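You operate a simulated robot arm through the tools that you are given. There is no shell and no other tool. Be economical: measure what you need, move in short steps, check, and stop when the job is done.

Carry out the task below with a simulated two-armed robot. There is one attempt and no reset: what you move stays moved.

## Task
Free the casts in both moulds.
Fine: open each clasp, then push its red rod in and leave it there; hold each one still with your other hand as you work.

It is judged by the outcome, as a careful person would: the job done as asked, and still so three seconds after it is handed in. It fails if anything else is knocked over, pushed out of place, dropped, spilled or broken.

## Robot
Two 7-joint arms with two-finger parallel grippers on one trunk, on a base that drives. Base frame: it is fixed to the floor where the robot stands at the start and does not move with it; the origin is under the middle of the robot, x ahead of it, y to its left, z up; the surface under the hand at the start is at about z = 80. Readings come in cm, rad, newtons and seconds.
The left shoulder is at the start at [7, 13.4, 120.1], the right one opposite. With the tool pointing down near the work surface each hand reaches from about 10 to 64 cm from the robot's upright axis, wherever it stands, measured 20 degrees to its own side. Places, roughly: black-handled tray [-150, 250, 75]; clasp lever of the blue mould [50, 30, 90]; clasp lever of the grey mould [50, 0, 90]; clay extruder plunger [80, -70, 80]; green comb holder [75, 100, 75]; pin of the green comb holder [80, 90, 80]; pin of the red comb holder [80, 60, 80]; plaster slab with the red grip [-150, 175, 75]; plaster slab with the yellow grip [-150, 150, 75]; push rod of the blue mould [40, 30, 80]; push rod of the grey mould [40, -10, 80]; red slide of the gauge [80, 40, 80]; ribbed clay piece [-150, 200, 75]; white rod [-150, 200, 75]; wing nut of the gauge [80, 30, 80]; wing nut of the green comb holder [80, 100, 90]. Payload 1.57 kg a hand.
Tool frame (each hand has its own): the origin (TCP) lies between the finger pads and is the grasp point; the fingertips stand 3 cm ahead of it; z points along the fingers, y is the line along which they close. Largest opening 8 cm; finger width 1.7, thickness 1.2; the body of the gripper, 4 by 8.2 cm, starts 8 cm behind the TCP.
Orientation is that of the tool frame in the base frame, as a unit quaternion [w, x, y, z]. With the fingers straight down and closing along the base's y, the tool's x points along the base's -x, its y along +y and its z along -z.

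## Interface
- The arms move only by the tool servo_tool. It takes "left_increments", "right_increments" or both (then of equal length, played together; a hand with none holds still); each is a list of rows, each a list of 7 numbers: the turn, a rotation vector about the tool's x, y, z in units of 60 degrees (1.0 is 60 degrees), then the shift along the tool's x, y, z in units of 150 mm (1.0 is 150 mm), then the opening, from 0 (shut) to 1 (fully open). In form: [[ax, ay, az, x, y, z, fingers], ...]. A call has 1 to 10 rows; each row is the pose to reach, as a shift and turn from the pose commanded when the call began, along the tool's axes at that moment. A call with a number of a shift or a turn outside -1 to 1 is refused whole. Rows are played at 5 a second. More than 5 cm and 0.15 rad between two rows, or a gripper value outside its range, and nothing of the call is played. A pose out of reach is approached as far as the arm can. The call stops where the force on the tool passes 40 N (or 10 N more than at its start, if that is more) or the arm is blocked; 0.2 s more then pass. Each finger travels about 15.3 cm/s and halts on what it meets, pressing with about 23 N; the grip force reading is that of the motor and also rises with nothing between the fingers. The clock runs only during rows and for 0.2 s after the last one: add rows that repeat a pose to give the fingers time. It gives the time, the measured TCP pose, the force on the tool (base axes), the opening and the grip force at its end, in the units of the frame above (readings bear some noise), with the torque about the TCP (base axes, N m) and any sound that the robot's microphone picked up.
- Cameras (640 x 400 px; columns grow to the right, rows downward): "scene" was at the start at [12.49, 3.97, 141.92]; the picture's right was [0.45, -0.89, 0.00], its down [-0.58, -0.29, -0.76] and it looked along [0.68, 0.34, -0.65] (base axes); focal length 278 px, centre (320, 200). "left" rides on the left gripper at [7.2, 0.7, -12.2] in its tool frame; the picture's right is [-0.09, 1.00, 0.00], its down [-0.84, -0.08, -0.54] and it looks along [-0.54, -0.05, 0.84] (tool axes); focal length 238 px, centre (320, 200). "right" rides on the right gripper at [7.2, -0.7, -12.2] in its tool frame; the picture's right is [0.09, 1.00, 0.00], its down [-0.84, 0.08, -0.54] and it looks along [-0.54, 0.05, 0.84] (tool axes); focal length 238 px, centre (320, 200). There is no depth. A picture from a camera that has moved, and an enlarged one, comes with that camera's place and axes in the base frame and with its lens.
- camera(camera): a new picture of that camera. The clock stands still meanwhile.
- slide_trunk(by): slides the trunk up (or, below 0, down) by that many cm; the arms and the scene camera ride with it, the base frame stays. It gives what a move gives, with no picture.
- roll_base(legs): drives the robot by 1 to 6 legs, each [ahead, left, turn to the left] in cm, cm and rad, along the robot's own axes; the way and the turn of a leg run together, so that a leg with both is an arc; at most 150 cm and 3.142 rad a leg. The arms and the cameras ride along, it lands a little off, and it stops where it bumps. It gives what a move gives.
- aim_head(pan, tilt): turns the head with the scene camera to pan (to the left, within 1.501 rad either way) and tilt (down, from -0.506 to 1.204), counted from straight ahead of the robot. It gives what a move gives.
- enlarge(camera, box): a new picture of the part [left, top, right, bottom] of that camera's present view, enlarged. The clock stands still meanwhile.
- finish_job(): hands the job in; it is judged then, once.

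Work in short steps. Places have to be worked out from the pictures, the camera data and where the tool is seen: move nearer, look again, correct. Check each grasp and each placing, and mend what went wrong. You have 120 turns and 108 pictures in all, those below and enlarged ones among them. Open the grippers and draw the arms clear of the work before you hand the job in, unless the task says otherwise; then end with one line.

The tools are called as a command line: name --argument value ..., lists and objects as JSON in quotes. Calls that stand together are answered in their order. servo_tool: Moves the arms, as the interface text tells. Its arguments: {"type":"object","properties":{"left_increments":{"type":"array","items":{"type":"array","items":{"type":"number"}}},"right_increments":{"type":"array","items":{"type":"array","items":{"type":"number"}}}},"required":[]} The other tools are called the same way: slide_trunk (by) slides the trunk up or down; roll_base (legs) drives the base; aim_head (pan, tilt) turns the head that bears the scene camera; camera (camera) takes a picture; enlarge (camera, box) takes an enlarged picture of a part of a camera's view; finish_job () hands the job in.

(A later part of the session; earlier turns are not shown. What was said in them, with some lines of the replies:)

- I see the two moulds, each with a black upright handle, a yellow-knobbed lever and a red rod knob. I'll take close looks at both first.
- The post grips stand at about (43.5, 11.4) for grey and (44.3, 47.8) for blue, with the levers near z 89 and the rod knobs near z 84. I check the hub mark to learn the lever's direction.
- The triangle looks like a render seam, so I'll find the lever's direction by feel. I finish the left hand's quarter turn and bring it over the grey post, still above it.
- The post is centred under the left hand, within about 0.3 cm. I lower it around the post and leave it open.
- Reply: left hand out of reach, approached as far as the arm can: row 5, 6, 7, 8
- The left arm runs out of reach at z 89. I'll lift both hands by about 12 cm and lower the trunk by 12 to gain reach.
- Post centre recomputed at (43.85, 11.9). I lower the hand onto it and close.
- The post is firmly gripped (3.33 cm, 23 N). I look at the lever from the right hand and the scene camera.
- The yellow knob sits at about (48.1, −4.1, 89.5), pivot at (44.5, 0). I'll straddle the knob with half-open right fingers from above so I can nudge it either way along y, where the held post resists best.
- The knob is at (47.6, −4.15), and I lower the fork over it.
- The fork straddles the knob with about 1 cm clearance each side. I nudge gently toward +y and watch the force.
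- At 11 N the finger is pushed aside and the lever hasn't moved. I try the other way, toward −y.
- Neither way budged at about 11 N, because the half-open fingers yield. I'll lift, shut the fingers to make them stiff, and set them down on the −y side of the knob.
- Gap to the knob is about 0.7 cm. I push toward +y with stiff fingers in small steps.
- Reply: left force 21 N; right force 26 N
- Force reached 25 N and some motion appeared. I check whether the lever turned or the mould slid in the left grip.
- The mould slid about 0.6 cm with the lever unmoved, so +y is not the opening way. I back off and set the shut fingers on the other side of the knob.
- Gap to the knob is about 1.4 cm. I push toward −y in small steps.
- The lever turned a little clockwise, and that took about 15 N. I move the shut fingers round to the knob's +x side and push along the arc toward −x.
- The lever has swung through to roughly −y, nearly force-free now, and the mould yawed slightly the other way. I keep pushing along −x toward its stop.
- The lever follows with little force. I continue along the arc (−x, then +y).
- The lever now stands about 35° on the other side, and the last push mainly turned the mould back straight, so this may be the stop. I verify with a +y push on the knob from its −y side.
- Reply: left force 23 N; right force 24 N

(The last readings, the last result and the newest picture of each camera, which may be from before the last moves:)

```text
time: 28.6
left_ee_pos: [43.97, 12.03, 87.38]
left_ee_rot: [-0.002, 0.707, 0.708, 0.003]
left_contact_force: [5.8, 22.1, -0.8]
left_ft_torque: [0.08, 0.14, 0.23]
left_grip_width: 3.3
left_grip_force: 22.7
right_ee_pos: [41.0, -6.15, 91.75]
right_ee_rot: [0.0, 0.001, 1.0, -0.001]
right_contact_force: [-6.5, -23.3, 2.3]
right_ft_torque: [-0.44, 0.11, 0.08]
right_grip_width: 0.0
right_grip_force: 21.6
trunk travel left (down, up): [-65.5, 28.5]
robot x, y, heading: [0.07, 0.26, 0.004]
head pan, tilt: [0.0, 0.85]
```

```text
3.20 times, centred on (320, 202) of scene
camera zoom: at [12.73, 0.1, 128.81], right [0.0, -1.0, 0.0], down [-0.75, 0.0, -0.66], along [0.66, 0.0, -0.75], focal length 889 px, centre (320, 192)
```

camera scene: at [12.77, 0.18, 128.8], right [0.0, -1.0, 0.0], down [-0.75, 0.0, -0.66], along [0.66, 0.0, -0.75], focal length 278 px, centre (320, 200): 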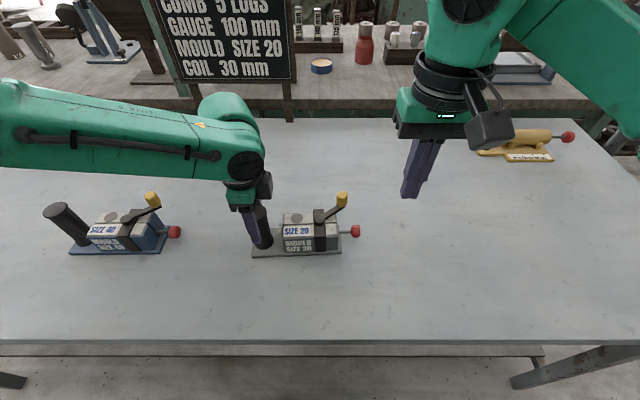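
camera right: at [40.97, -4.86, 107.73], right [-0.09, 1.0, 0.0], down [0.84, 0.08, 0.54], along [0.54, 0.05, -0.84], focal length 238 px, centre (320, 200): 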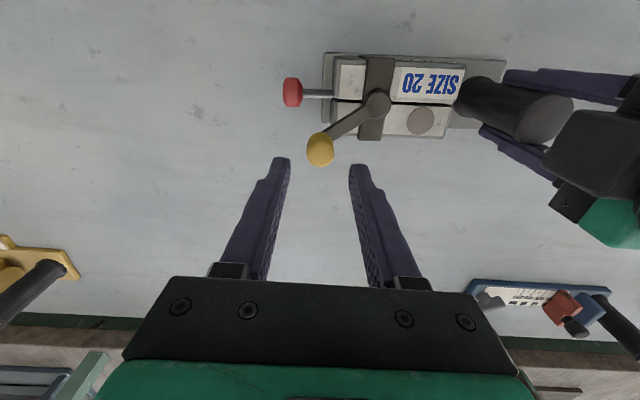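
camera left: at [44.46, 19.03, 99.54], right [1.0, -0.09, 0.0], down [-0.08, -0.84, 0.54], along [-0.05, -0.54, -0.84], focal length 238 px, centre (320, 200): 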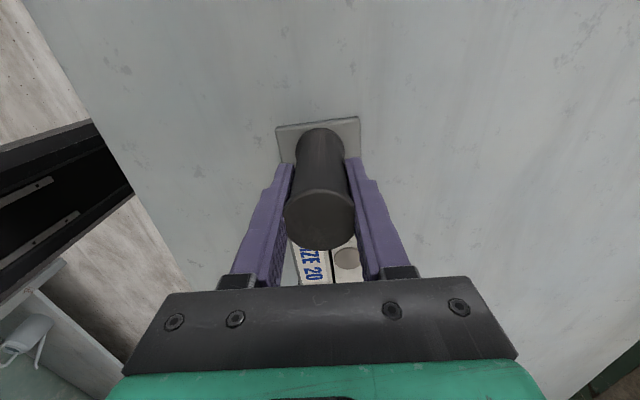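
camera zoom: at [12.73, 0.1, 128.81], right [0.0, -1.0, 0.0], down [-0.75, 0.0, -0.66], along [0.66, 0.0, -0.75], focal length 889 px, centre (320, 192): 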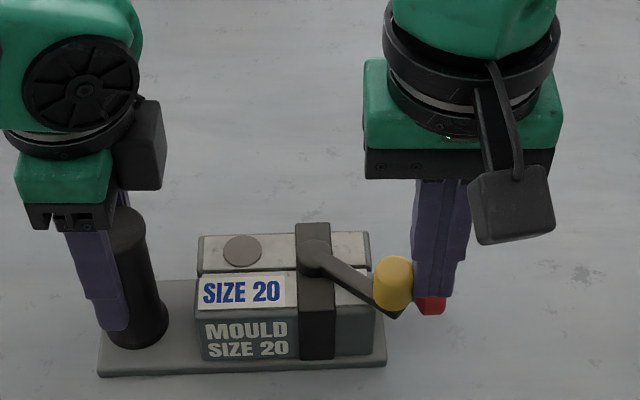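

The lever is firmly at its stop (23 N without turning), so the grey clasp is open. I back off to the rod side and lower the shut fingers to rod height behind the red knob.

servo_tool --right_increments '[[0, 0, 0, 0, -0.08, 0, 0], [0, 0, 0, -0.08, -0.2, 0, 0], [0, 0, 0, -0.18, -0.32, 0, 0], [0, 0, 0, -0.18, -0.32, 0.15, 0], [0, 0, 0, -0.18, -0.32, 0.3, 0], [0, 0, 0, -0.18, -0.32, 0.42, 0], [0, 0, 0, -0.18, -0.32, 0.42, 0]]'

enlarge --camera "right" --box '[220, 80, 420, 205]'

enlarge --camera "scene" --box '[220, 140, 420, 265]'

```text
time: 30.2
left_ee_pos: [43.9, 11.83, 87.39]
left_ee_rot: [0.0, 0.707, 0.707, 0.0]
left_contact_force: [-0.5, -1.9, 1.4]
left_ft_torque: [-0.6, 0.0, 0.04]
left_grip_width: 3.34
left_grip_force: 23.1
right_ee_pos: [43.6, -10.88, 85.44]
right_ee_rot: [0.0, 0.0, 1.0, 0.0]
right_contact_force: [0.3, -0.5, 0.6]
right_ft_torque: [-0.01, 0.02, 0.02]
right_grip_width: 0.01
right_grip_force: 21.3
trunk travel left (down, up): [-65.5, 28.5]
robot x, y, heading: [-0.06, 0.01, -0.003]
head pan, tilt: [0.0, 0.85]
```

```text
3.20 times, centred on (320, 142) of right
camera zoom: at [36.56, -11.51, 97.72], right [-0.09, 1.0, 0.0], down [0.84, 0.08, 0.54], along [0.54, 0.05, -0.84], focal length 763 px, centre (320, 384)
```

zoom: 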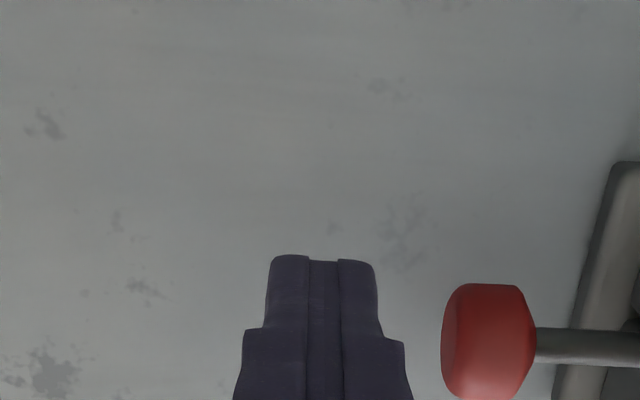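

```text
3.20 times, centred on (320, 202) of scene
camera zoom: at [12.76, 0.13, 128.8], right [0.0, -1.0, 0.0], down [-0.75, 0.0, -0.66], along [0.66, 0.0, -0.75], focal length 889 px, centre (320, 192)
```

zoom: 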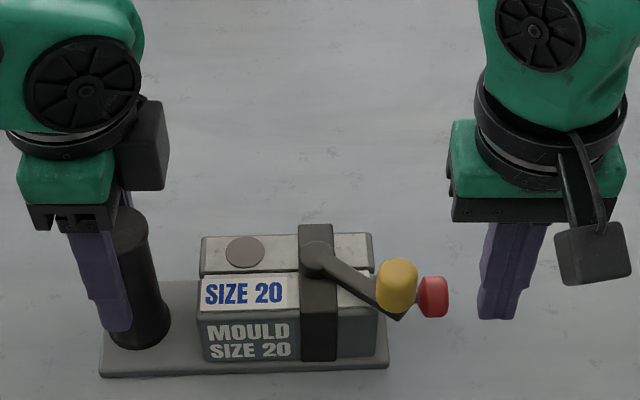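

The red knob is at (44.0, −7.2, 84). I align x and push it in along +y in small steps.

servo_tool --right_increments '[[0, 0, 0, -0.025, 0.05, 0, 0], [0, 0, 0, -0.025, 0.1, 0, 0], [0, 0, 0, -0.025, 0.13, 0, 0], [0, 0, 0, -0.025, 0.16, 0, 0], [0, 0, 0, -0.025, 0.19, 0, 0], [0, 0, 0, -0.025, 0.21, 0, 0]]'

enlarge --camera "scene" --box '[220, 140, 420, 265]'

```text
time: 31.6
left_ee_pos: [43.98, 11.85, 87.4]
left_ee_rot: [0.0, 0.707, 0.707, 0.0]
left_contact_force: [1.3, 2.3, 1.3]
left_ft_torque: [-0.27, 0.06, 0.35]
left_grip_width: 3.32
left_grip_force: 22.6
right_ee_pos: [44.12, -7.42, 85.59]
right_ee_rot: [0.0, 0.0, 1.0, 0.0]
right_contact_force: [-0.2, -2.4, 1.7]
right_ft_torque: [-0.02, 0.01, 0.01]
right_grip_width: 0.01
right_grip_force: 21.4
trunk travel left (down, up): [-65.5, 28.5]
robot x, y, heading: [-0.12, -0.37, 0.0]
head pan, tilt: [0.0, 0.85]
```

```text
3.20 times, centred on (320, 202) of scene
camera zoom: at [12.75, 0.15, 128.8], right [0.0, -1.0, 0.0], down [-0.75, 0.0, -0.66], along [0.66, 0.0, -0.75], focal length 889 px, centre (320, 192)
```

zoom: 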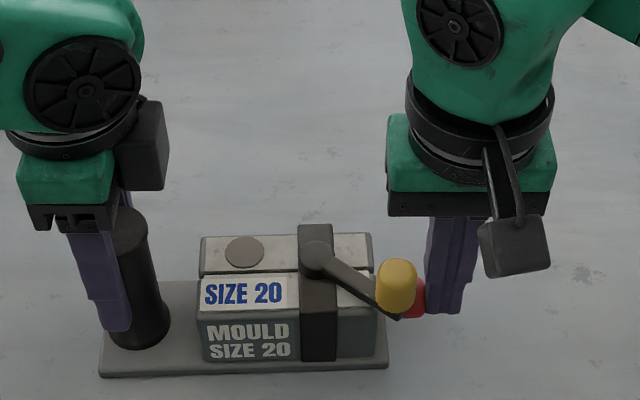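

The rod slides in easily (2.4 N). I keep going until resistance builds.

servo_tool --right_increments '[[0, 0, 0, 0, 0.03, 0, 0], [0, 0, 0, 0, 0.05, 0, 0], [0, 0, 0, 0, 0.07, 0, 0], [0, 0, 0, 0, 0.09, 0, 0], [0, 0, 0, 0, 0.105, 0, 0], [0, 0, 0, 0, 0.12, 0, 0]]'

enlarge --camera "scene" --box '[220, 140, 420, 265]'

camera --camera "right"

```text
time: 33.0
left_ee_pos: [43.91, 11.84, 87.17]
left_ee_rot: [0.0, 0.707, 0.707, 0.002]
left_contact_force: [1.0, 19.6, 2.8]
left_ft_torque: [-0.08, -0.04, 0.18]
left_grip_width: 3.28
left_grip_force: 23.6
right_ee_pos: [43.98, -5.91, 85.37]
right_ee_rot: [0.0, 0.001, 1.0, -0.001]
right_contact_force: [-1.4, -22.0, -1.4]
right_ft_torque: [-0.39, 0.02, 0.06]
right_grip_width: 0.01
right_grip_force: 20.9
trunk travel left (down, up): [-65.5, 28.5]
robot x, y, heading: [0.17, -0.03, -0.004]
head pan, tilt: [0.0, 0.85]
```

```text
3.20 times, centred on (320, 202) of scene
camera zoom: at [12.77, 0.13, 128.79], right [0.0, -1.0, 0.0], down [-0.75, 0.0, -0.66], along [0.66, 0.0, -0.75], focal length 889 px, centre (320, 192)
```

zoom: 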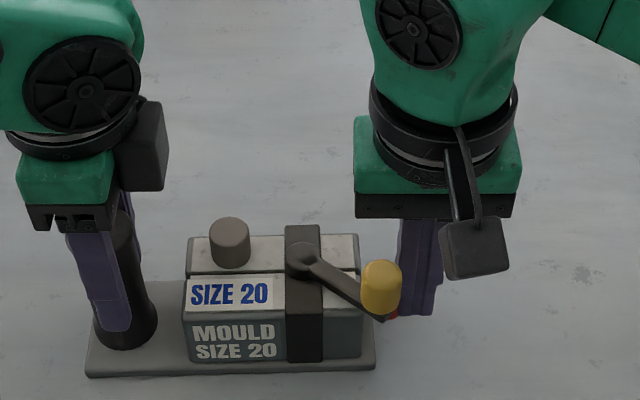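

```text
67 pictures are left
camera right: at [36.88, -6.49, 97.68], right [-0.09, 1.0, 0.0], down [0.84, 0.08, 0.54], along [0.54, 0.05, -0.84], focal length 238 px, centre (320, 200)
```

right: 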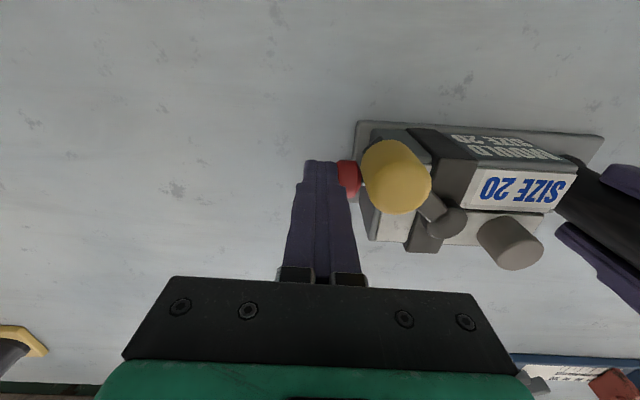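

The cast has popped up and the rod is fully in (22 N at the stop). I back the right hand away and raise it clear, then check that the rod stays in.

servo_tool --right_increments '[[0, 0, 0, 0, -0.1, 0, 0], [0, 0, 0, 0, -0.3, 0, 0], [0, 0, 0, 0, -0.5, 0, 0], [0, 0, 0, 0, -0.5, -0.3, 0], [0, 0, 0, 0, -0.5, -0.6, 0], [0, 0, 0, 0, -0.5, -0.8, 0]]'

enlarge --camera "scene" --box '[220, 140, 420, 265]'

enlarge --camera "right" --box '[320, 60, 540, 200]'

```text
time: 34.4
left_ee_pos: [43.98, 11.85, 87.33]
left_ee_rot: [0.0, 0.707, 0.707, 0.001]
left_contact_force: [-0.2, 0.2, 0.8]
left_ft_torque: [0.0, 0.01, -0.01]
left_grip_width: 3.31
left_grip_force: 23.9
right_ee_pos: [44.26, -13.38, 97.59]
right_ee_rot: [-0.002, 0.0, 1.0, 0.0]
right_contact_force: [-0.1, -0.6, 0.6]
right_ft_torque: [0.03, 0.0, 0.01]
right_grip_width: 0.0
right_grip_force: 21.3
trunk travel left (down, up): [-65.5, 28.5]
robot x, y, heading: [0.14, 0.12, 0.001]
head pan, tilt: [0.0, 0.85]
```

```text
3.20 times, centred on (320, 202) of scene
camera zoom: at [12.78, 0.2, 128.79], right [0.0, -1.0, 0.0], down [-0.75, 0.0, -0.66], along [0.66, 0.0, -0.75], focal length 889 px, centre (320, 192)
```

zoom: 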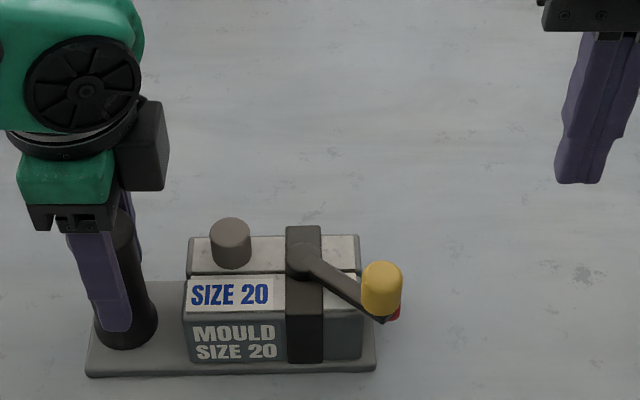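

```text
2.86 times, centred on (430, 130) of right
camera zoom: at [37.05, -13.97, 109.69], right [-0.09, 1.0, 0.0], down [0.84, 0.08, 0.54], along [0.54, 0.05, -0.84], focal length 681 px, centre (6, 400)
```

zoom: 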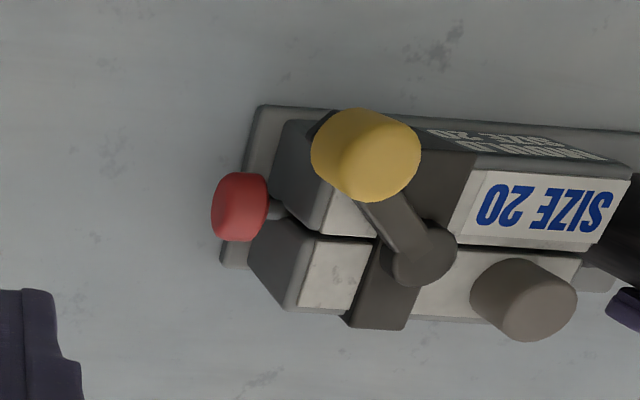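

Grey mould done: the cast is raised, the rod stays in and the lever is open. I gently drag the mould back about 0.9 cm to its original place, then release and lift straight up.

servo_tool --left_increments '[[0, 0, 0, -0.02, 0, 0, 0.3], [0, 0, 0, -0.04, 0, 0, 0.3], [0, 0, 0, -0.06, 0, 0, 0.3], [0, 0, 0, -0.06, 0, 0, 0.6], [0, 0, 0, -0.06, 0, 0, 1], [0, 0, 0, -0.06, 0, 0, 1], [0, 0, 0, -0.06, 0, -0.2, 1], [0, 0, 0, -0.06, 0, -0.5, 1], [0, 0, 0, -0.06, 0, -0.8, 1], [0, 0, 0, -0.06, 0, -1.0, 1]]'

camera --camera "scene"

```text
time: 36.6
left_ee_pos: [43.66, 11.02, 102.52]
left_ee_rot: [0.0, 0.707, 0.707, -0.001]
left_contact_force: [-0.4, -0.4, 0.1]
left_ft_torque: [-0.01, -0.03, -0.03]
left_grip_width: 7.97
left_grip_force: 0.1
right_ee_pos: [44.25, -13.36, 97.39]
right_ee_rot: [0.0, 0.0, 1.0, 0.0]
right_contact_force: [0.3, 0.0, -0.2]
right_ft_torque: [-0.03, -0.01, 0.02]
right_grip_width: 0.01
right_grip_force: 21.1
trunk travel left (down, up): [-65.5, 28.5]
robot x, y, heading: [0.02, 0.11, 0.0]
head pan, tilt: [0.0, 0.85]
```

```text
64 pictures are left
camera scene: at [12.72, 0.16, 128.8], right [0.0, -1.0, 0.0], down [-0.75, 0.0, -0.66], along [0.66, 0.0, -0.75], focal length 278 px, centre (320, 200)
```

scene: 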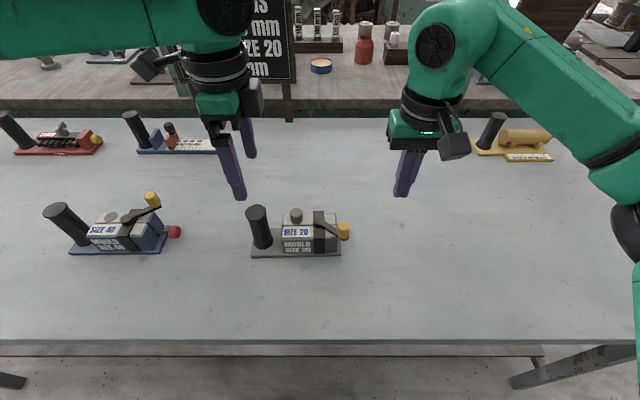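

Grey mould is back in place and finished. I raise the right hand a little and drive the base 36 cm left to repeat this on the blue mould.

servo_tool --right_increments '[[0, 0, 0, 0, 0, -0.2, 0], [0, 0, 0, 0, 0, -0.4, 0], [0, 0, 0, 0, 0, -0.5, 0]]'

roll_base --legs '[[0, 36, 0]]'

camera --camera "scene"

camera --camera "left"

```text
time: 37.4
left_ee_pos: [43.74, 11.2, 102.35]
left_ee_rot: [-0.001, 0.707, 0.707, -0.001]
left_contact_force: [-0.2, -0.2, -0.1]
left_ft_torque: [0.0, -0.01, 0.04]
left_grip_width: 8.01
left_grip_force: 0.1
right_ee_pos: [44.33, -13.3, 105.07]
right_ee_rot: [0.0, 0.0, 1.0, 0.0]
right_contact_force: [-0.6, 0.0, -0.5]
right_ft_torque: [0.04, 0.03, 0.0]
right_grip_width: 0.01
right_grip_force: 21.2
trunk travel left (down, up): [-65.5, 28.5]
robot x, y, heading: [-0.12, -0.08, 0.002]
head pan, tilt: [0.0, 0.85]
```

```text
time: 39.7
left_ee_pos: [43.74, 47.06, 102.4]
left_ee_rot: [-0.001, 0.708, 0.706, 0.0]
left_contact_force: [-0.7, 0.1, 0.4]
left_ft_torque: [0.02, 0.04, 0.03]
left_grip_width: 8.0
left_grip_force: 0.0
right_ee_pos: [44.32, 22.74, 104.97]
right_ee_rot: [0.0, 0.002, 1.0, 0.001]
right_contact_force: [0.5, -0.5, -0.8]
right_ft_torque: [0.04, 0.0, 0.01]
right_grip_width: 0.0
right_grip_force: 21.0
trunk travel left (down, up): [-65.5, 28.5]
robot x, y, heading: [-0.11, 35.86, -0.003]
head pan, tilt: [0.0, 0.85]
```

```text
63 pictures are left
camera scene: at [12.8, 36.2, 128.8], right [0.0, -1.0, 0.0], down [-0.75, 0.0, -0.66], along [0.66, 0.0, -0.75], focal length 278 px, centre (320, 200)
```

scene: 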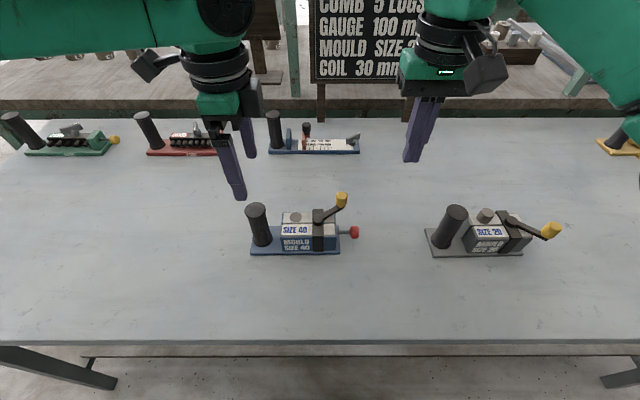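

```text
62 pictures are left
camera left: at [44.51, 54.25, 114.51], right [1.0, -0.09, 0.0], down [-0.08, -0.84, 0.54], along [-0.05, -0.54, -0.84], focal length 238 px, centre (320, 200)
```

left: 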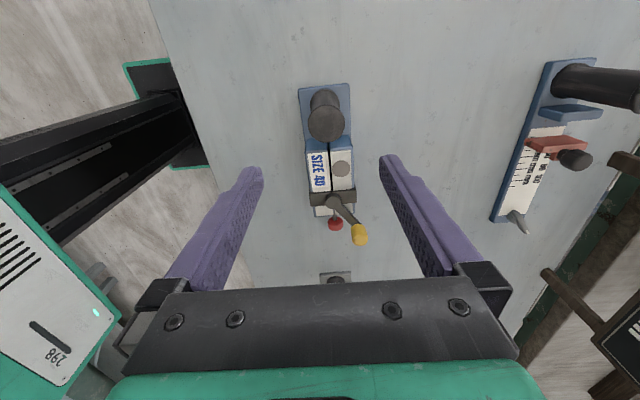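

Blue post at about (44.6, 47.8). I align and lower the left hand, then close on it.

servo_tool --left_increments '[[0, 0, 0, 0.05, 0.057, 0.15, 1], [0, 0, 0, 0.05, 0.057, 0.4, 1], [0, 0, 0, 0.05, 0.057, 0.65, 1], [0, 0, 0, 0.05, 0.057, 0.85, 1], [0, 0, 0, 0.05, 0.057, 0.95, 1], [0, 0, 0, 0.05, 0.057, 1.0, 1], [0, 0, 0, 0.05, 0.057, 1.0, 1]]'

camera --camera "left"

```text
time: 41.3
left_ee_pos: [44.56, 47.93, 87.23]
left_ee_rot: [0.0, 0.708, 0.706, 0.0]
left_contact_force: [-0.3, -0.6, -1.0]
left_ft_torque: [-0.01, 0.02, -0.01]
left_grip_width: 8.01
left_grip_force: 0.0
right_ee_pos: [44.22, 22.83, 104.98]
right_ee_rot: [0.0, 0.001, 1.0, 0.0]
right_contact_force: [0.0, -0.4, -0.5]
right_ft_torque: [0.05, -0.01, 0.0]
right_grip_width: 0.02
right_grip_force: 21.6
trunk travel left (down, up): [-65.5, 28.5]
robot x, y, heading: [0.23, 36.13, -0.0]
head pan, tilt: [0.0, 0.85]
```

```text
61 pictures are left
camera left: at [45.31, 54.99, 99.47], right [1.0, -0.09, 0.0], down [-0.08, -0.84, 0.54], along [-0.05, -0.54, -0.84], focal length 238 px, centre (320, 200)
```

left: 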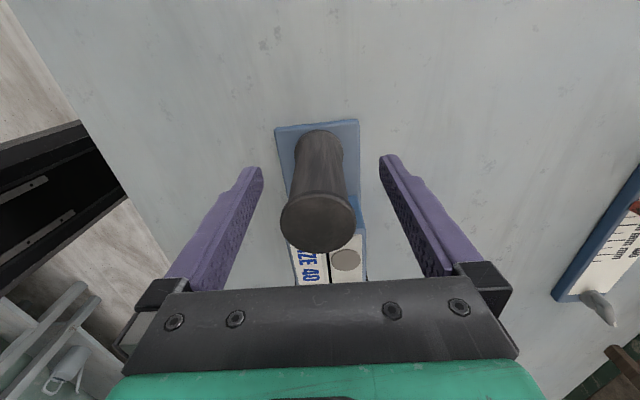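

Well centred, so I close the grip on the post.

servo_tool --left_increments '[[0, 0, 0, 0, 0, 0, 0.6], [0, 0, 0, 0, 0, 0, 0.3], [0, 0, 0, 0, 0, 0, 0.3], [0, 0, 0, 0, 0, 0, 0.3]]'

enlarge --camera "scene" --box '[220, 140, 420, 265]'

enlarge --camera "right" --box '[310, 80, 510, 205]'

```text
time: 42.3
left_ee_pos: [44.55, 47.77, 87.3]
left_ee_rot: [0.0, 0.708, 0.706, 0.001]
left_contact_force: [-0.5, 0.5, -0.2]
left_ft_torque: [0.12, -0.04, -0.02]
left_grip_width: 3.3
left_grip_force: 23.3
right_ee_pos: [44.33, 22.67, 104.92]
right_ee_rot: [0.0, 0.001, 1.0, 0.0]
right_contact_force: [0.0, -1.0, 0.6]
right_ft_torque: [-0.01, 0.01, 0.01]
right_grip_width: 0.0
right_grip_force: 21.6
trunk travel left (down, up): [-65.5, 28.5]
robot x, y, heading: [-0.21, 36.08, -0.005]
head pan, tilt: [0.0, 0.85]
```

```text
3.20 times, centred on (320, 202) of scene
camera zoom: at [12.79, 36.26, 128.8], right [0.0, -1.0, 0.0], down [-0.75, 0.0, -0.66], along [0.66, 0.0, -0.75], focal length 889 px, centre (320, 192)
```

zoom: 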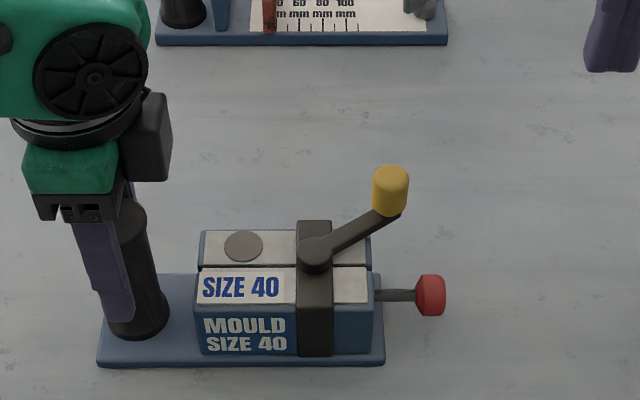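

```text
3.20 times, centred on (410, 142) of right
camera zoom: at [37.14, 22.13, 117.17], right [-0.09, 1.0, 0.0], down [0.84, 0.07, 0.54], along [0.54, 0.05, -0.84], focal length 763 px, centre (32, 384)
```

zoom: 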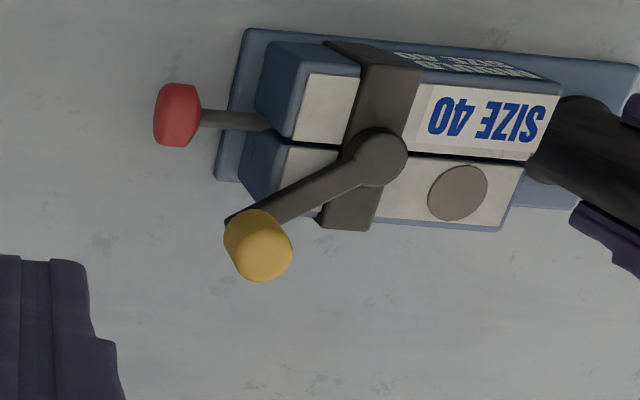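

Blue is held (3.3 cm, 23 N). The knob is at (47.6, 31.9), so I bring the shut right fingers down on its +y side.

servo_tool --right_increments '[[0, 0, 0, -0.08, 0.2, 0, 0], [0, 0, 0, -0.16, 0.45, 0, 0], [0, 0, 0, -0.269, 0.7, 0, 0], [0, 0, 0, -0.269, 0.84, 0.1, 0], [0, 0, 0, -0.269, 0.84, 0.35, 0], [0, 0, 0, -0.269, 0.84, 0.6, 0], [0, 0, 0, -0.269, 0.84, 0.8, 0], [0, 0, 0, -0.269, 0.84, 0.875, 0], [0, 0, 0, -0.269, 0.84, 0.875, 0]]'

enlarge --camera "right" --box '[220, 80, 420, 205]'

```text
time: 44.3
left_ee_pos: [44.61, 47.85, 87.3]
left_ee_rot: [0.0, 0.708, 0.706, 0.0]
left_contact_force: [-0.3, 1.2, 1.2]
left_ft_torque: [0.26, 0.03, 0.13]
left_grip_width: 3.26
left_grip_force: 23.2
right_ee_pos: [48.29, 35.27, 92.01]
right_ee_rot: [0.0, 0.0, 1.0, 0.0]
right_contact_force: [0.3, -0.5, 0.0]
right_ft_torque: [0.0, -0.02, -0.04]
right_grip_width: 0.0
right_grip_force: 21.5
trunk travel left (down, up): [-65.5, 28.5]
robot x, y, heading: [0.14, 36.07, -0.002]
head pan, tilt: [0.0, 0.85]
```

```text
3.20 times, centred on (320, 142) of right
camera zoom: at [41.15, 34.68, 104.11], right [-0.09, 1.0, 0.0], down [0.84, 0.08, 0.54], along [0.54, 0.05, -0.84], focal length 763 px, centre (320, 384)
```

zoom: 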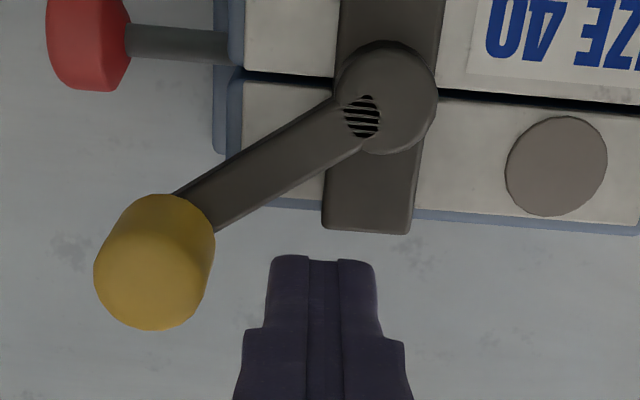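

Gap is about 1.1 cm. I push toward −y in small steps.

servo_tool --right_increments '[[0, 0, 0, 0, -0.05, 0, 0], [0, 0, 0, 0, -0.08, 0, 0], [0, 0, 0, 0, -0.1, 0, 0], [0, 0, 0, 0, -0.12, 0, 0], [0, 0, 0, 0, -0.14, 0, 0]]'

enlarge --camera "right" --box '[220, 80, 420, 205]'

```text
time: 45.5
left_ee_pos: [44.64, 47.69, 87.42]
left_ee_rot: [0.003, 0.708, 0.706, 0.0]
left_contact_force: [4.3, -15.8, 0.8]
left_ft_torque: [-0.05, 0.48, 0.26]
left_grip_width: 3.31
left_grip_force: 23.2
right_ee_pos: [48.33, 33.32, 91.85]
right_ee_rot: [0.001, 0.0, 1.0, 0.002]
right_contact_force: [-6.5, 15.0, 0.1]
right_ft_torque: [0.48, 0.21, -0.17]
right_grip_width: 0.0
right_grip_force: 21.2
trunk travel left (down, up): [-65.5, 28.5]
robot x, y, heading: [-0.01, 36.42, -0.003]
head pan, tilt: [0.0, 0.85]
```

```text
3.20 times, centred on (320, 142) of right
camera zoom: at [41.11, 32.72, 104.12], right [-0.09, 1.0, 0.0], down [0.84, 0.08, 0.54], along [0.54, 0.05, -0.84], focal length 763 px, centre (320, 384)
```

zoom: 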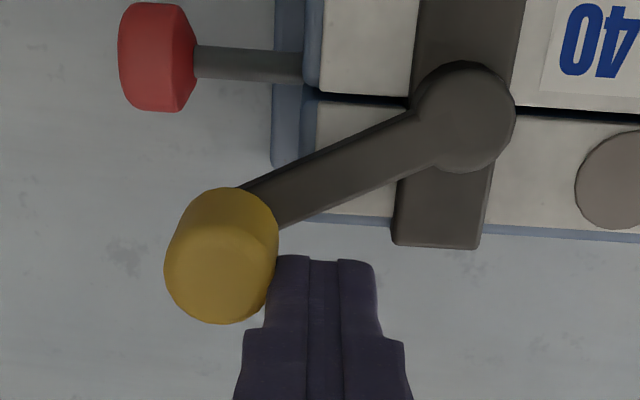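

The lever is starting to turn the same way as grey's. I repeat the sequence, going round to the +x side and following the arc.

servo_tool --right_increments '[[0, 0, 0, 0, -0.02, 0, 0], [0, 0, 0, -0.05, 0.01, 0, 0], [0, 0, 0, -0.11, 0, 0, 0], [0, 0, 0, -0.11, -0.07, 0, 0], [0, 0, 0, -0.11, -0.13, 0, 0], [0, 0, 0, -0.08, -0.14, 0, 0], [0, 0, 0, -0.05, -0.15, 0, 0], [0, 0, 0, -0.03, -0.16, 0, 0]]'

enlarge --camera "right" --box '[220, 80, 420, 205]'

enlarge --camera "scene" --box '[220, 140, 420, 265]'

```text
time: 47.3
left_ee_pos: [44.59, 47.81, 87.33]
left_ee_rot: [0.0, 0.708, 0.706, 0.0]
left_contact_force: [-1.2, -0.3, -0.3]
left_ft_torque: [-0.29, -0.04, -0.14]
left_grip_width: 3.3
left_grip_force: 22.6
right_ee_pos: [48.82, 30.83, 91.76]
right_ee_rot: [-0.001, 0.002, 1.0, 0.0]
right_contact_force: [1.8, -0.7, 0.4]
right_ft_torque: [0.01, -0.03, 0.02]
right_grip_width: 0.01
right_grip_force: 21.0
trunk travel left (down, up): [-65.5, 28.5]
robot x, y, heading: [0.21, 36.17, 0.001]
head pan, tilt: [0.0, 0.85]
```

```text
3.20 times, centred on (320, 142) of right
camera zoom: at [41.71, 30.19, 104.06], right [-0.09, 1.0, 0.0], down [0.84, 0.07, 0.54], along [0.54, 0.05, -0.84], focal length 763 px, centre (320, 384)
```

zoom: 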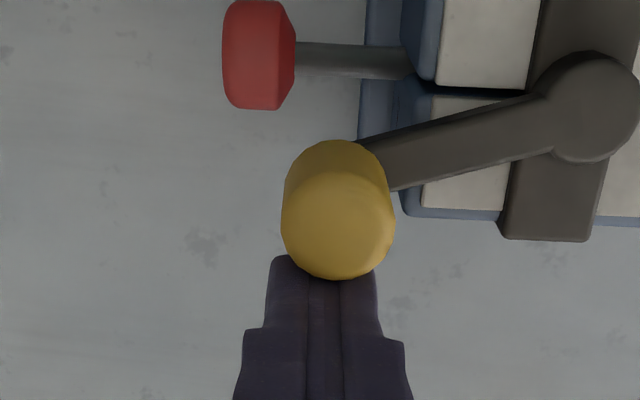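

```text
3.20 times, centred on (320, 202) of scene
camera zoom: at [12.82, 36.25, 128.79], right [0.0, -1.0, 0.0], down [-0.75, 0.0, -0.66], along [0.66, 0.0, -0.75], focal length 889 px, centre (320, 192)
```

zoom: 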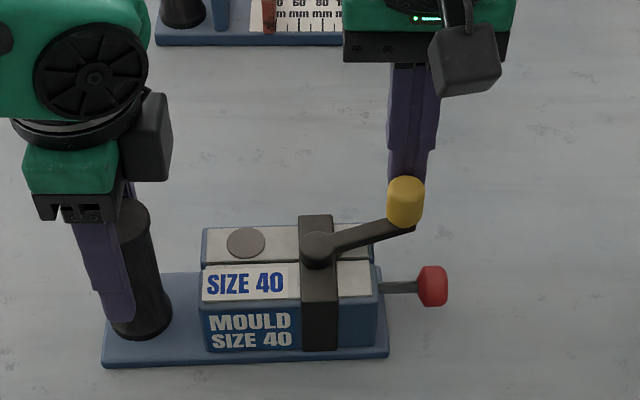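

The lever is turning easily with hardly any yaw. I continue the arc toward −x.

servo_tool --right_increments '[[0, 0, 0, 0.03, -0.01, 0, 0], [0, 0, 0, 0.06, -0.02, 0, 0], [0, 0, 0, 0.09, -0.025, 0, 0], [0, 0, 0, 0.12, -0.03, 0, 0], [0, 0, 0, 0.15, -0.03, 0, 0], [0, 0, 0, 0.18, -0.03, 0, 0], [0, 0, 0, 0.21, -0.025, 0, 0], [0, 0, 0, 0.24, -0.02, 0, 0]]'

enlarge --camera "right" --box '[220, 80, 420, 205]'

enlarge --camera "scene" --box '[220, 140, 420, 265]'

```text
time: 49.1
left_ee_pos: [44.55, 47.7, 87.33]
left_ee_rot: [0.001, 0.708, 0.707, 0.001]
left_contact_force: [-2.6, 0.6, -0.2]
left_ft_torque: [0.23, 0.13, -0.34]
left_grip_width: 3.33
left_grip_force: 23.3
right_ee_pos: [45.09, 30.48, 91.87]
right_ee_rot: [-0.001, 0.002, 1.0, -0.001]
right_contact_force: [1.1, -0.1, -0.3]
right_ft_torque: [-0.02, -0.04, 0.01]
right_grip_width: 0.0
right_grip_force: 20.5
trunk travel left (down, up): [-65.5, 28.5]
robot x, y, heading: [0.18, 36.13, -0.003]
head pan, tilt: [0.0, 0.85]
```

```text
3.20 times, centred on (320, 142) of right
camera zoom: at [37.99, 29.95, 104.13], right [-0.09, 1.0, 0.0], down [0.84, 0.07, 0.54], along [0.54, 0.05, -0.84], focal length 763 px, centre (320, 384)
```

zoom: 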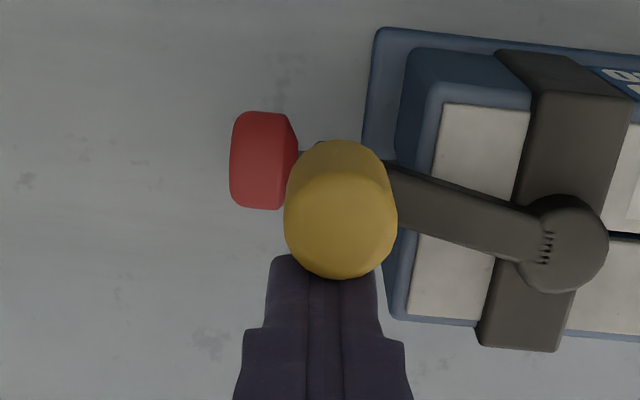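

```text
3.20 times, centred on (320, 202) of scene
camera zoom: at [12.81, 36.26, 128.8], right [0.0, -1.0, 0.0], down [-0.75, 0.0, -0.66], along [0.66, 0.0, -0.75], focal length 889 px, centre (320, 192)
```

zoom: 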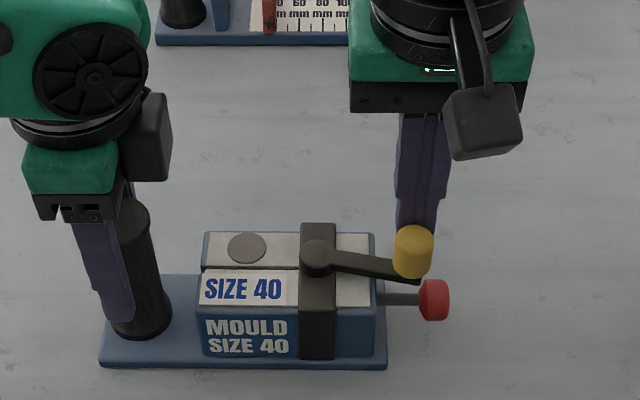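

Good progress. I continue along the arc toward −x and +y.

servo_tool --right_increments '[[0, 0, 0, 0.03, 0.01, 0, 0], [0, 0, 0, 0.06, 0.02, 0, 0], [0, 0, 0, 0.09, 0.035, 0, 0], [0, 0, 0, 0.115, 0.05, 0, 0], [0, 0, 0, 0.135, 0.065, 0, 0]]'

enlarge --camera "right" --box '[220, 80, 420, 205]'

enlarge --camera "scene" --box '[220, 140, 420, 265]'

```text
time: 50.3
left_ee_pos: [44.59, 47.72, 87.31]
left_ee_rot: [0.0, 0.708, 0.706, 0.0]
left_contact_force: [-2.2, 0.2, 0.1]
left_ft_torque: [0.2, 0.13, -0.37]
left_grip_width: 3.29
left_grip_force: 23.1
right_ee_pos: [43.1, 31.51, 91.75]
right_ee_rot: [0.0, 0.0, 1.0, 0.0]
right_contact_force: [1.0, 0.0, 0.1]
right_ft_torque: [-0.05, -0.05, 0.0]
right_grip_width: 0.0
right_grip_force: 21.3
trunk travel left (down, up): [-65.5, 28.5]
robot x, y, heading: [-0.01, 35.91, -0.005]
head pan, tilt: [0.0, 0.85]
```

```text
3.20 times, centred on (320, 142) of right
camera zoom: at [36.03, 30.91, 104.0], right [-0.09, 1.0, 0.0], down [0.84, 0.08, 0.54], along [0.54, 0.05, -0.84], focal length 763 px, centre (320, 384)
```

zoom: 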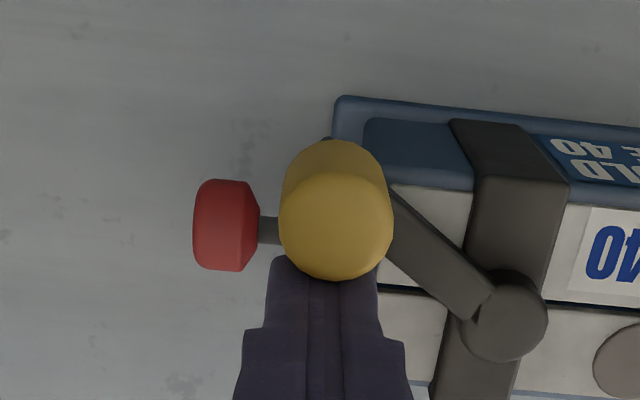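

```text
3.20 times, centred on (320, 202) of scene
camera zoom: at [12.82, 36.26, 128.79], right [0.0, -1.0, 0.0], down [-0.75, 0.0, -0.66], along [0.66, 0.0, -0.75], focal length 889 px, centre (320, 192)
```

zoom: 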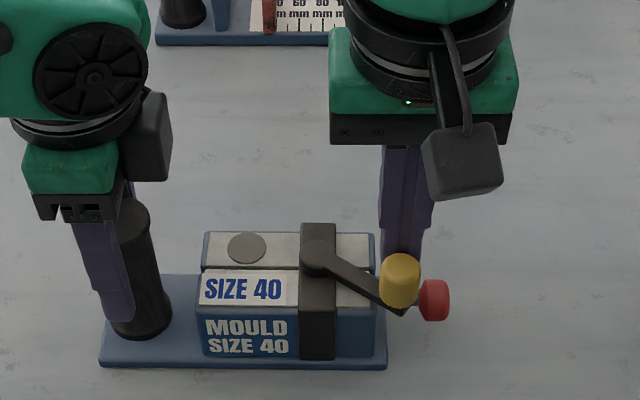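

The lever is about at its stop position. I verify by pushing the knob toward +y from its −y side, as with grey.

servo_tool --right_increments '[[0, 0, 0, -0.03, 0, -0.1, 0], [0, 0, 0, -0.03, 0, -0.28, 0], [0, 0, 0, 0.06, -0.12, -0.28, 0], [0, 0, 0, 0.125, -0.2, -0.28, 0], [0, 0, 0, 0.125, -0.2, -0.15, 0], [0, 0, 0, 0.125, -0.2, 0, 0], [0, 0, 0, 0.125, -0.17, 0, 0], [0, 0, 0, 0.125, -0.145, 0, 0], [0, 0, 0, 0.125, -0.12, 0, 0], [0, 0, 0, 0.125, -0.105, 0, 0]]'

enlarge --camera "scene" --box '[220, 140, 420, 265]'

```text
time: 52.5
left_ee_pos: [44.69, 47.9, 87.23]
left_ee_rot: [-0.001, 0.707, 0.708, 0.001]
left_contact_force: [3.4, 11.5, 0.6]
left_ft_torque: [-0.02, 0.12, 0.21]
left_grip_width: 3.32
left_grip_force: 23.0
right_ee_pos: [41.31, 29.9, 91.73]
right_ee_rot: [-0.002, 0.003, 1.0, -0.001]
right_contact_force: [-4.2, -10.9, -0.9]
right_ft_torque: [-0.25, 0.04, 0.05]
right_grip_width: 0.0
right_grip_force: 21.4
trunk travel left (down, up): [-65.5, 28.5]
robot x, y, heading: [0.25, 36.19, -0.003]
head pan, tilt: [0.0, 0.85]
```

```text
3.20 times, centred on (320, 202) of scene
camera zoom: at [12.8, 36.29, 128.8], right [0.0, -1.0, 0.0], down [-0.75, 0.0, -0.66], along [0.66, 0.0, -0.75], focal length 889 px, centre (320, 192)
```

zoom: 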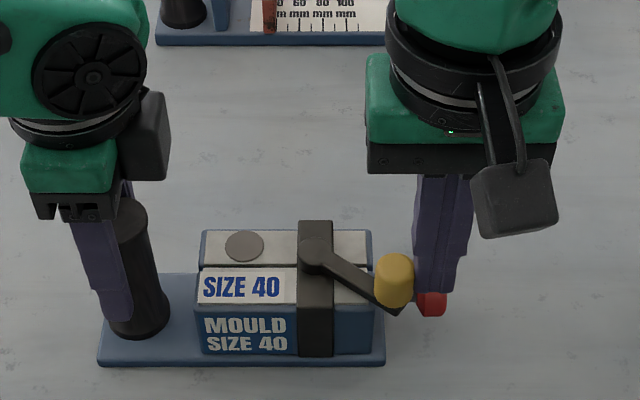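

The lever holds at its stop (11 N), in the same position as grey's. I back off and lower the fingers behind the red knob.

servo_tool --right_increments '[[0, 0, 0, 0, -0.08, 0, 0], [0, 0, 0, -0.08, -0.2, 0, 0], [0, 0, 0, -0.18, -0.31, 0, 0], [0, 0, 0, -0.18, -0.31, 0.15, 0], [0, 0, 0, -0.18, -0.31, 0.3, 0], [0, 0, 0, -0.18, -0.31, 0.42, 0], [0, 0, 0, -0.18, -0.31, 0.42, 0]]'

enlarge --camera "right" --box '[220, 80, 420, 205]'

enlarge --camera "scene" --box '[220, 140, 420, 265]'

```text
time: 54.1
left_ee_pos: [44.63, 47.8, 87.29]
left_ee_rot: [0.0, 0.708, 0.707, 0.0]
left_contact_force: [-1.2, -0.6, 1.1]
left_ft_torque: [0.44, -0.04, -0.01]
left_grip_width: 3.29
left_grip_force: 22.7
right_ee_pos: [44.02, 25.35, 85.49]
right_ee_rot: [0.0, 0.001, 1.0, 0.0]
right_contact_force: [-0.4, 0.3, 0.5]
right_ft_torque: [0.0, -0.01, -0.01]
right_grip_width: 0.0
right_grip_force: 20.9
trunk travel left (down, up): [-65.5, 28.5]
robot x, y, heading: [0.11, 36.17, -0.002]
head pan, tilt: [0.0, 0.85]
```

```text
3.20 times, centred on (320, 142) of right
camera zoom: at [36.81, 24.65, 97.7], right [-0.09, 1.0, 0.0], down [0.84, 0.07, 0.54], along [0.54, 0.05, -0.84], focal length 763 px, centre (320, 384)
```

zoom: 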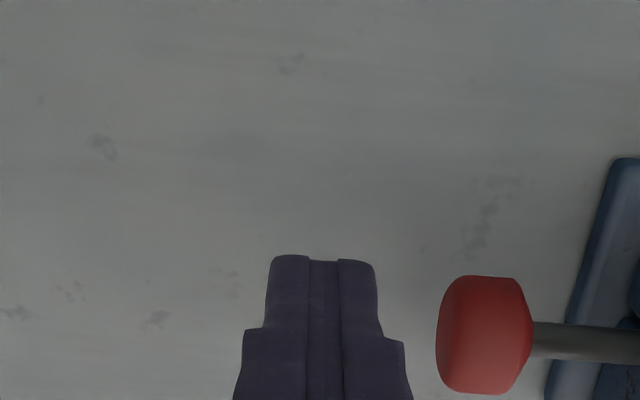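

```text
3.20 times, centred on (320, 202) of scene
camera zoom: at [12.83, 36.24, 128.8], right [0.0, -1.0, 0.0], down [-0.75, 0.0, -0.66], along [0.66, 0.0, -0.75], focal length 889 px, centre (320, 192)
```

zoom: 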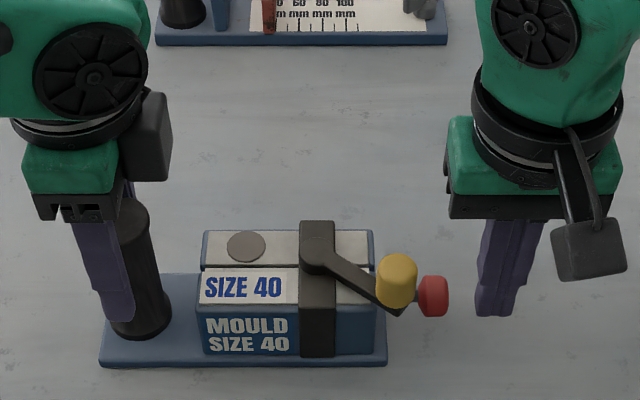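

Aligned the same as grey was. I push the rod in, stopping at lower force to limit sliding.

servo_tool --right_increments '[[0, 0, 0, -0.018, 0.05, 0, 0], [0, 0, 0, -0.018, 0.1, 0, 0], [0, 0, 0, -0.018, 0.14, 0, 0], [0, 0, 0, -0.018, 0.17, 0, 0], [0, 0, 0, -0.018, 0.2, 0, 0], [0, 0, 0, -0.018, 0.23, 0, 0], [0, 0, 0, -0.018, 0.25, 0, 0], [0, 0, 0, -0.018, 0.27, 0, 0]]'

enlarge --camera "scene" --box '[220, 140, 420, 265]'

```text
time: 55.9
left_ee_pos: [44.65, 47.86, 87.26]
left_ee_rot: [-0.001, 0.708, 0.707, 0.0]
left_contact_force: [0.3, 7.6, 0.5]
left_ft_torque: [-0.04, 0.0, -0.12]
left_grip_width: 3.3
left_grip_force: 22.8
right_ee_pos: [44.14, 29.27, 85.38]
right_ee_rot: [0.0, 0.002, 1.0, -0.002]
right_contact_force: [0.2, -7.5, -0.3]
right_ft_torque: [-0.15, -0.02, -0.01]
right_grip_width: 0.0
right_grip_force: 21.2
trunk travel left (down, up): [-65.5, 28.5]
robot x, y, heading: [0.04, 36.14, -0.002]
head pan, tilt: [0.0, 0.85]
```

```text
3.20 times, centred on (320, 202) of scene
camera zoom: at [12.82, 36.26, 128.8], right [0.0, -1.0, 0.0], down [-0.75, 0.0, -0.66], along [0.66, 0.0, -0.75], focal length 889 px, centre (320, 192)
```

zoom: 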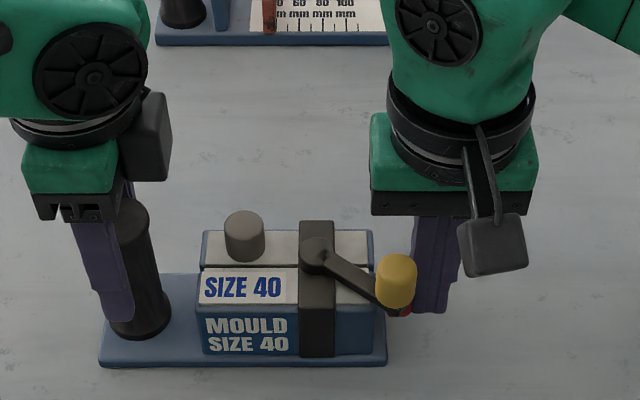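

The cast has risen with force at 7.5 N. I add a slight further push to be sure of the stop.

servo_tool --right_increments '[[0, 0, 0, 0, 0.01, 0, 0], [0, 0, 0, 0, 0.02, 0, 0], [0, 0, 0, 0, 0.028, 0, 0]]'

enlarge --camera "scene" --box '[220, 140, 420, 265]'

```text
time: 56.7
left_ee_pos: [44.57, 47.56, 87.34]
left_ee_rot: [0.001, 0.707, 0.707, 0.0]
left_contact_force: [-0.3, 5.2, 3.0]
left_ft_torque: [0.0, 0.15, 0.11]
left_grip_width: 3.32
left_grip_force: 22.9
right_ee_pos: [44.07, 29.78, 85.52]
right_ee_rot: [0.0, 0.0, 1.0, 0.002]
right_contact_force: [-0.2, -6.7, -4.1]
right_ft_torque: [-0.15, 0.01, -0.02]
right_grip_width: 0.03
right_grip_force: 21.4
trunk travel left (down, up): [-65.5, 28.5]
robot x, y, heading: [0.06, 36.04, -0.002]
head pan, tilt: [0.0, 0.85]
```

```text
3.20 times, centred on (320, 202) of scene
camera zoom: at [12.81, 36.22, 128.79], right [0.0, -1.0, 0.0], down [-0.75, 0.0, -0.66], along [0.66, 0.0, -0.75], focal length 889 px, centre (320, 192)
```

zoom: 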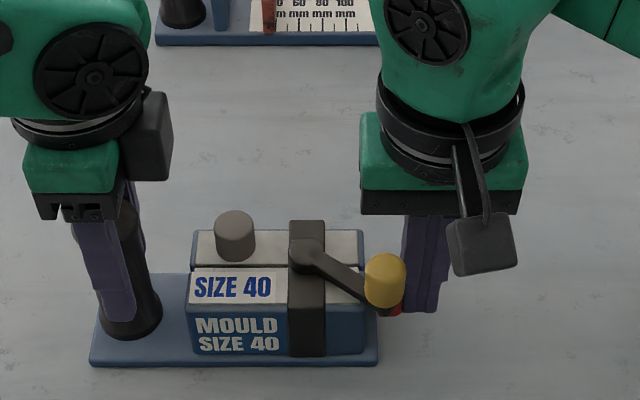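

The mould began to slide, so the rod is at its stop. I withdraw the right hand and raise it.

servo_tool --right_increments '[[0, 0, 0, 0, -0.1, 0, 0], [0, 0, 0, 0, -0.3, 0, 0], [0, 0, 0, 0, -0.5, 0, 0], [0, 0, 0, 0, -0.5, -0.3, 0], [0, 0, 0, 0, -0.5, -0.6, 0.3], [0, 0, 0, 0, -0.5, -0.8, 0.6], [0, 0, 0, 0, -0.5, -1.0, 1]]'

enlarge --camera "right" --box '[320, 60, 540, 200]'

```text
time: 58.3
left_ee_pos: [44.62, 47.79, 87.35]
left_ee_rot: [0.0, 0.708, 0.707, 0.0]
left_contact_force: [0.2, -1.6, 1.3]
left_ft_torque: [0.53, 0.08, 0.05]
left_grip_width: 3.31
left_grip_force: 23.0
right_ee_pos: [44.27, 22.39, 100.68]
right_ee_rot: [0.0, 0.001, 1.0, 0.0]
right_contact_force: [0.0, -0.7, 0.9]
right_ft_torque: [-0.02, 0.03, -0.03]
right_grip_width: 7.99
right_grip_force: 0.1
trunk travel left (down, up): [-65.5, 28.5]
robot x, y, heading: [0.1, 35.73, -0.001]
head pan, tilt: [0.0, 0.85]
```

```text
2.86 times, centred on (430, 130) of right
camera zoom: at [37.07, 21.71, 112.85], right [-0.09, 1.0, 0.0], down [0.84, 0.07, 0.54], along [0.54, 0.05, -0.84], focal length 681 px, centre (6, 400)
```

zoom: 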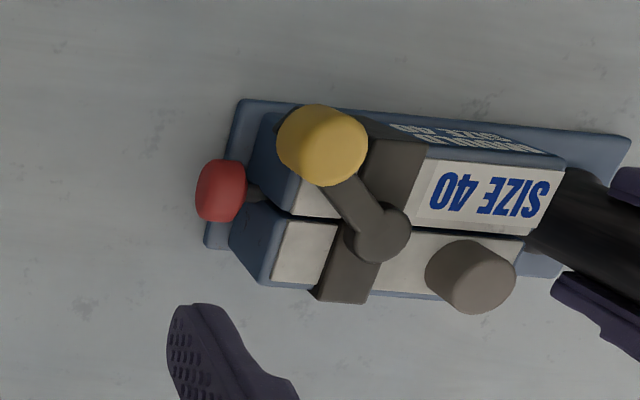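

Blue mould is also done: rod in, lever open, cast raised. I ease it back about 0.5 cm, release the post and lift the left hand clear.

servo_tool --left_increments '[[0, 0, 0, -0.02, 0, 0, 0.3], [0, 0, 0, -0.035, 0, 0, 0.3], [0, 0, 0, -0.035, 0, 0, 0.6], [0, 0, 0, -0.035, 0, 0, 1], [0, 0, 0, -0.035, 0, 0, 1], [0, 0, 0, -0.035, 0, -0.2, 1], [0, 0, 0, -0.035, 0, -0.5, 1], [0, 0, 0, -0.035, 0, -0.8, 1], [0, 0, 0, -0.035, 0, -1.0, 1], [0, 0, 0, -0.035, 0, -1.0, 1]]'

camera --camera "scene"

enlarge --camera "scene" --box '[400, 180, 580, 290]'

enlarge --camera "scene" --box '[220, 160, 400, 270]'

```text
time: 60.5
left_ee_pos: [44.5, 47.34, 102.34]
left_ee_rot: [0.0, 0.708, 0.706, 0.0]
left_contact_force: [0.1, 0.2, -0.7]
left_ft_torque: [-0.02, 0.01, -0.01]
left_grip_width: 7.99
left_grip_force: 0.1
right_ee_pos: [44.35, 22.32, 100.62]
right_ee_rot: [0.001, 0.001, 1.0, 0.0]
right_contact_force: [0.2, 0.3, -0.2]
right_ft_torque: [-0.02, 0.02, 0.02]
right_grip_width: 8.01
right_grip_force: 0.1
trunk travel left (down, up): [-65.5, 28.5]
robot x, y, heading: [0.28, 36.25, -0.001]
head pan, tilt: [0.0, 0.85]
```

```text
44 pictures are left
camera scene: at [12.82, 36.26, 128.8], right [0.0, -1.0, 0.0], down [-0.75, 0.0, -0.66], along [0.66, 0.0, -0.75], focal length 278 px, centre (320, 200)
```

scene: 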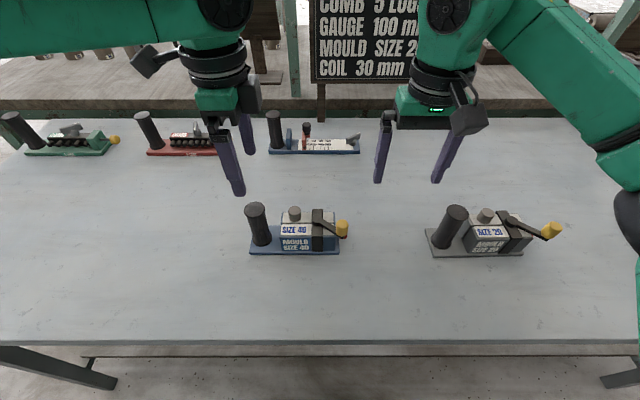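

```text
3.56 times, centred on (490, 235) of scene
camera zoom: at [12.82, 36.26, 128.8], right [0.0, -1.0, 0.0], down [-0.75, 0.0, -0.66], along [0.66, 0.0, -0.75], focal length 988 px, centre (-284, 76)
```

zoom: 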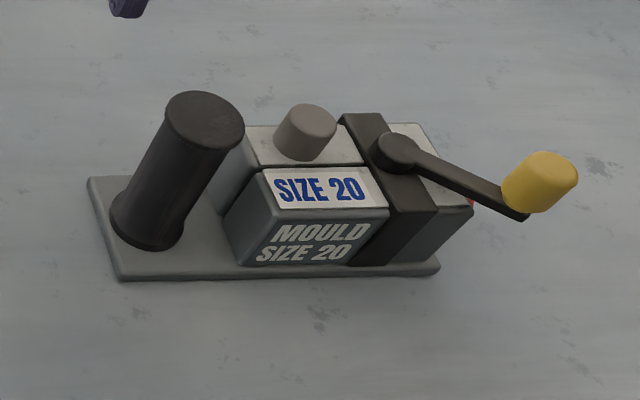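

```text
3.56 times, centred on (310, 215) of scene
camera zoom: at [12.82, 36.26, 128.8], right [0.0, -1.0, 0.0], down [-0.75, 0.0, -0.66], along [0.66, 0.0, -0.75], focal length 988 px, centre (356, 147)
```

zoom: 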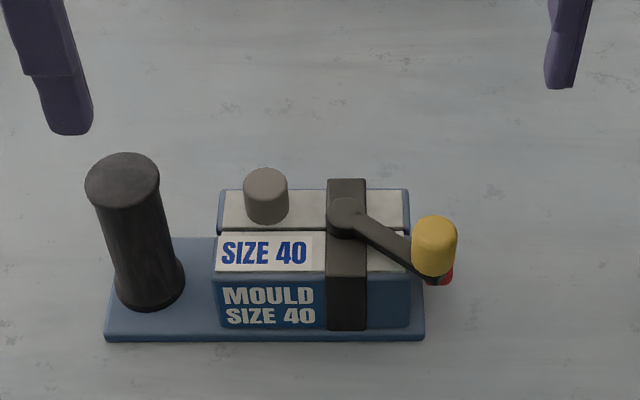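

Both moulds show an open lever, a rod pushed in and a raised cast. Both hands are open and clear and nothing else was disturbed, so I hand in.

finish_job

```text
The job is handed in.
```

Both clasps are open and both red rods are pushed in to their stops and left there; the cast has risen in each mould. Each mould slid a little in my grip as I worked, under about 1 cm from where it started, and I eased both back to about their original places.
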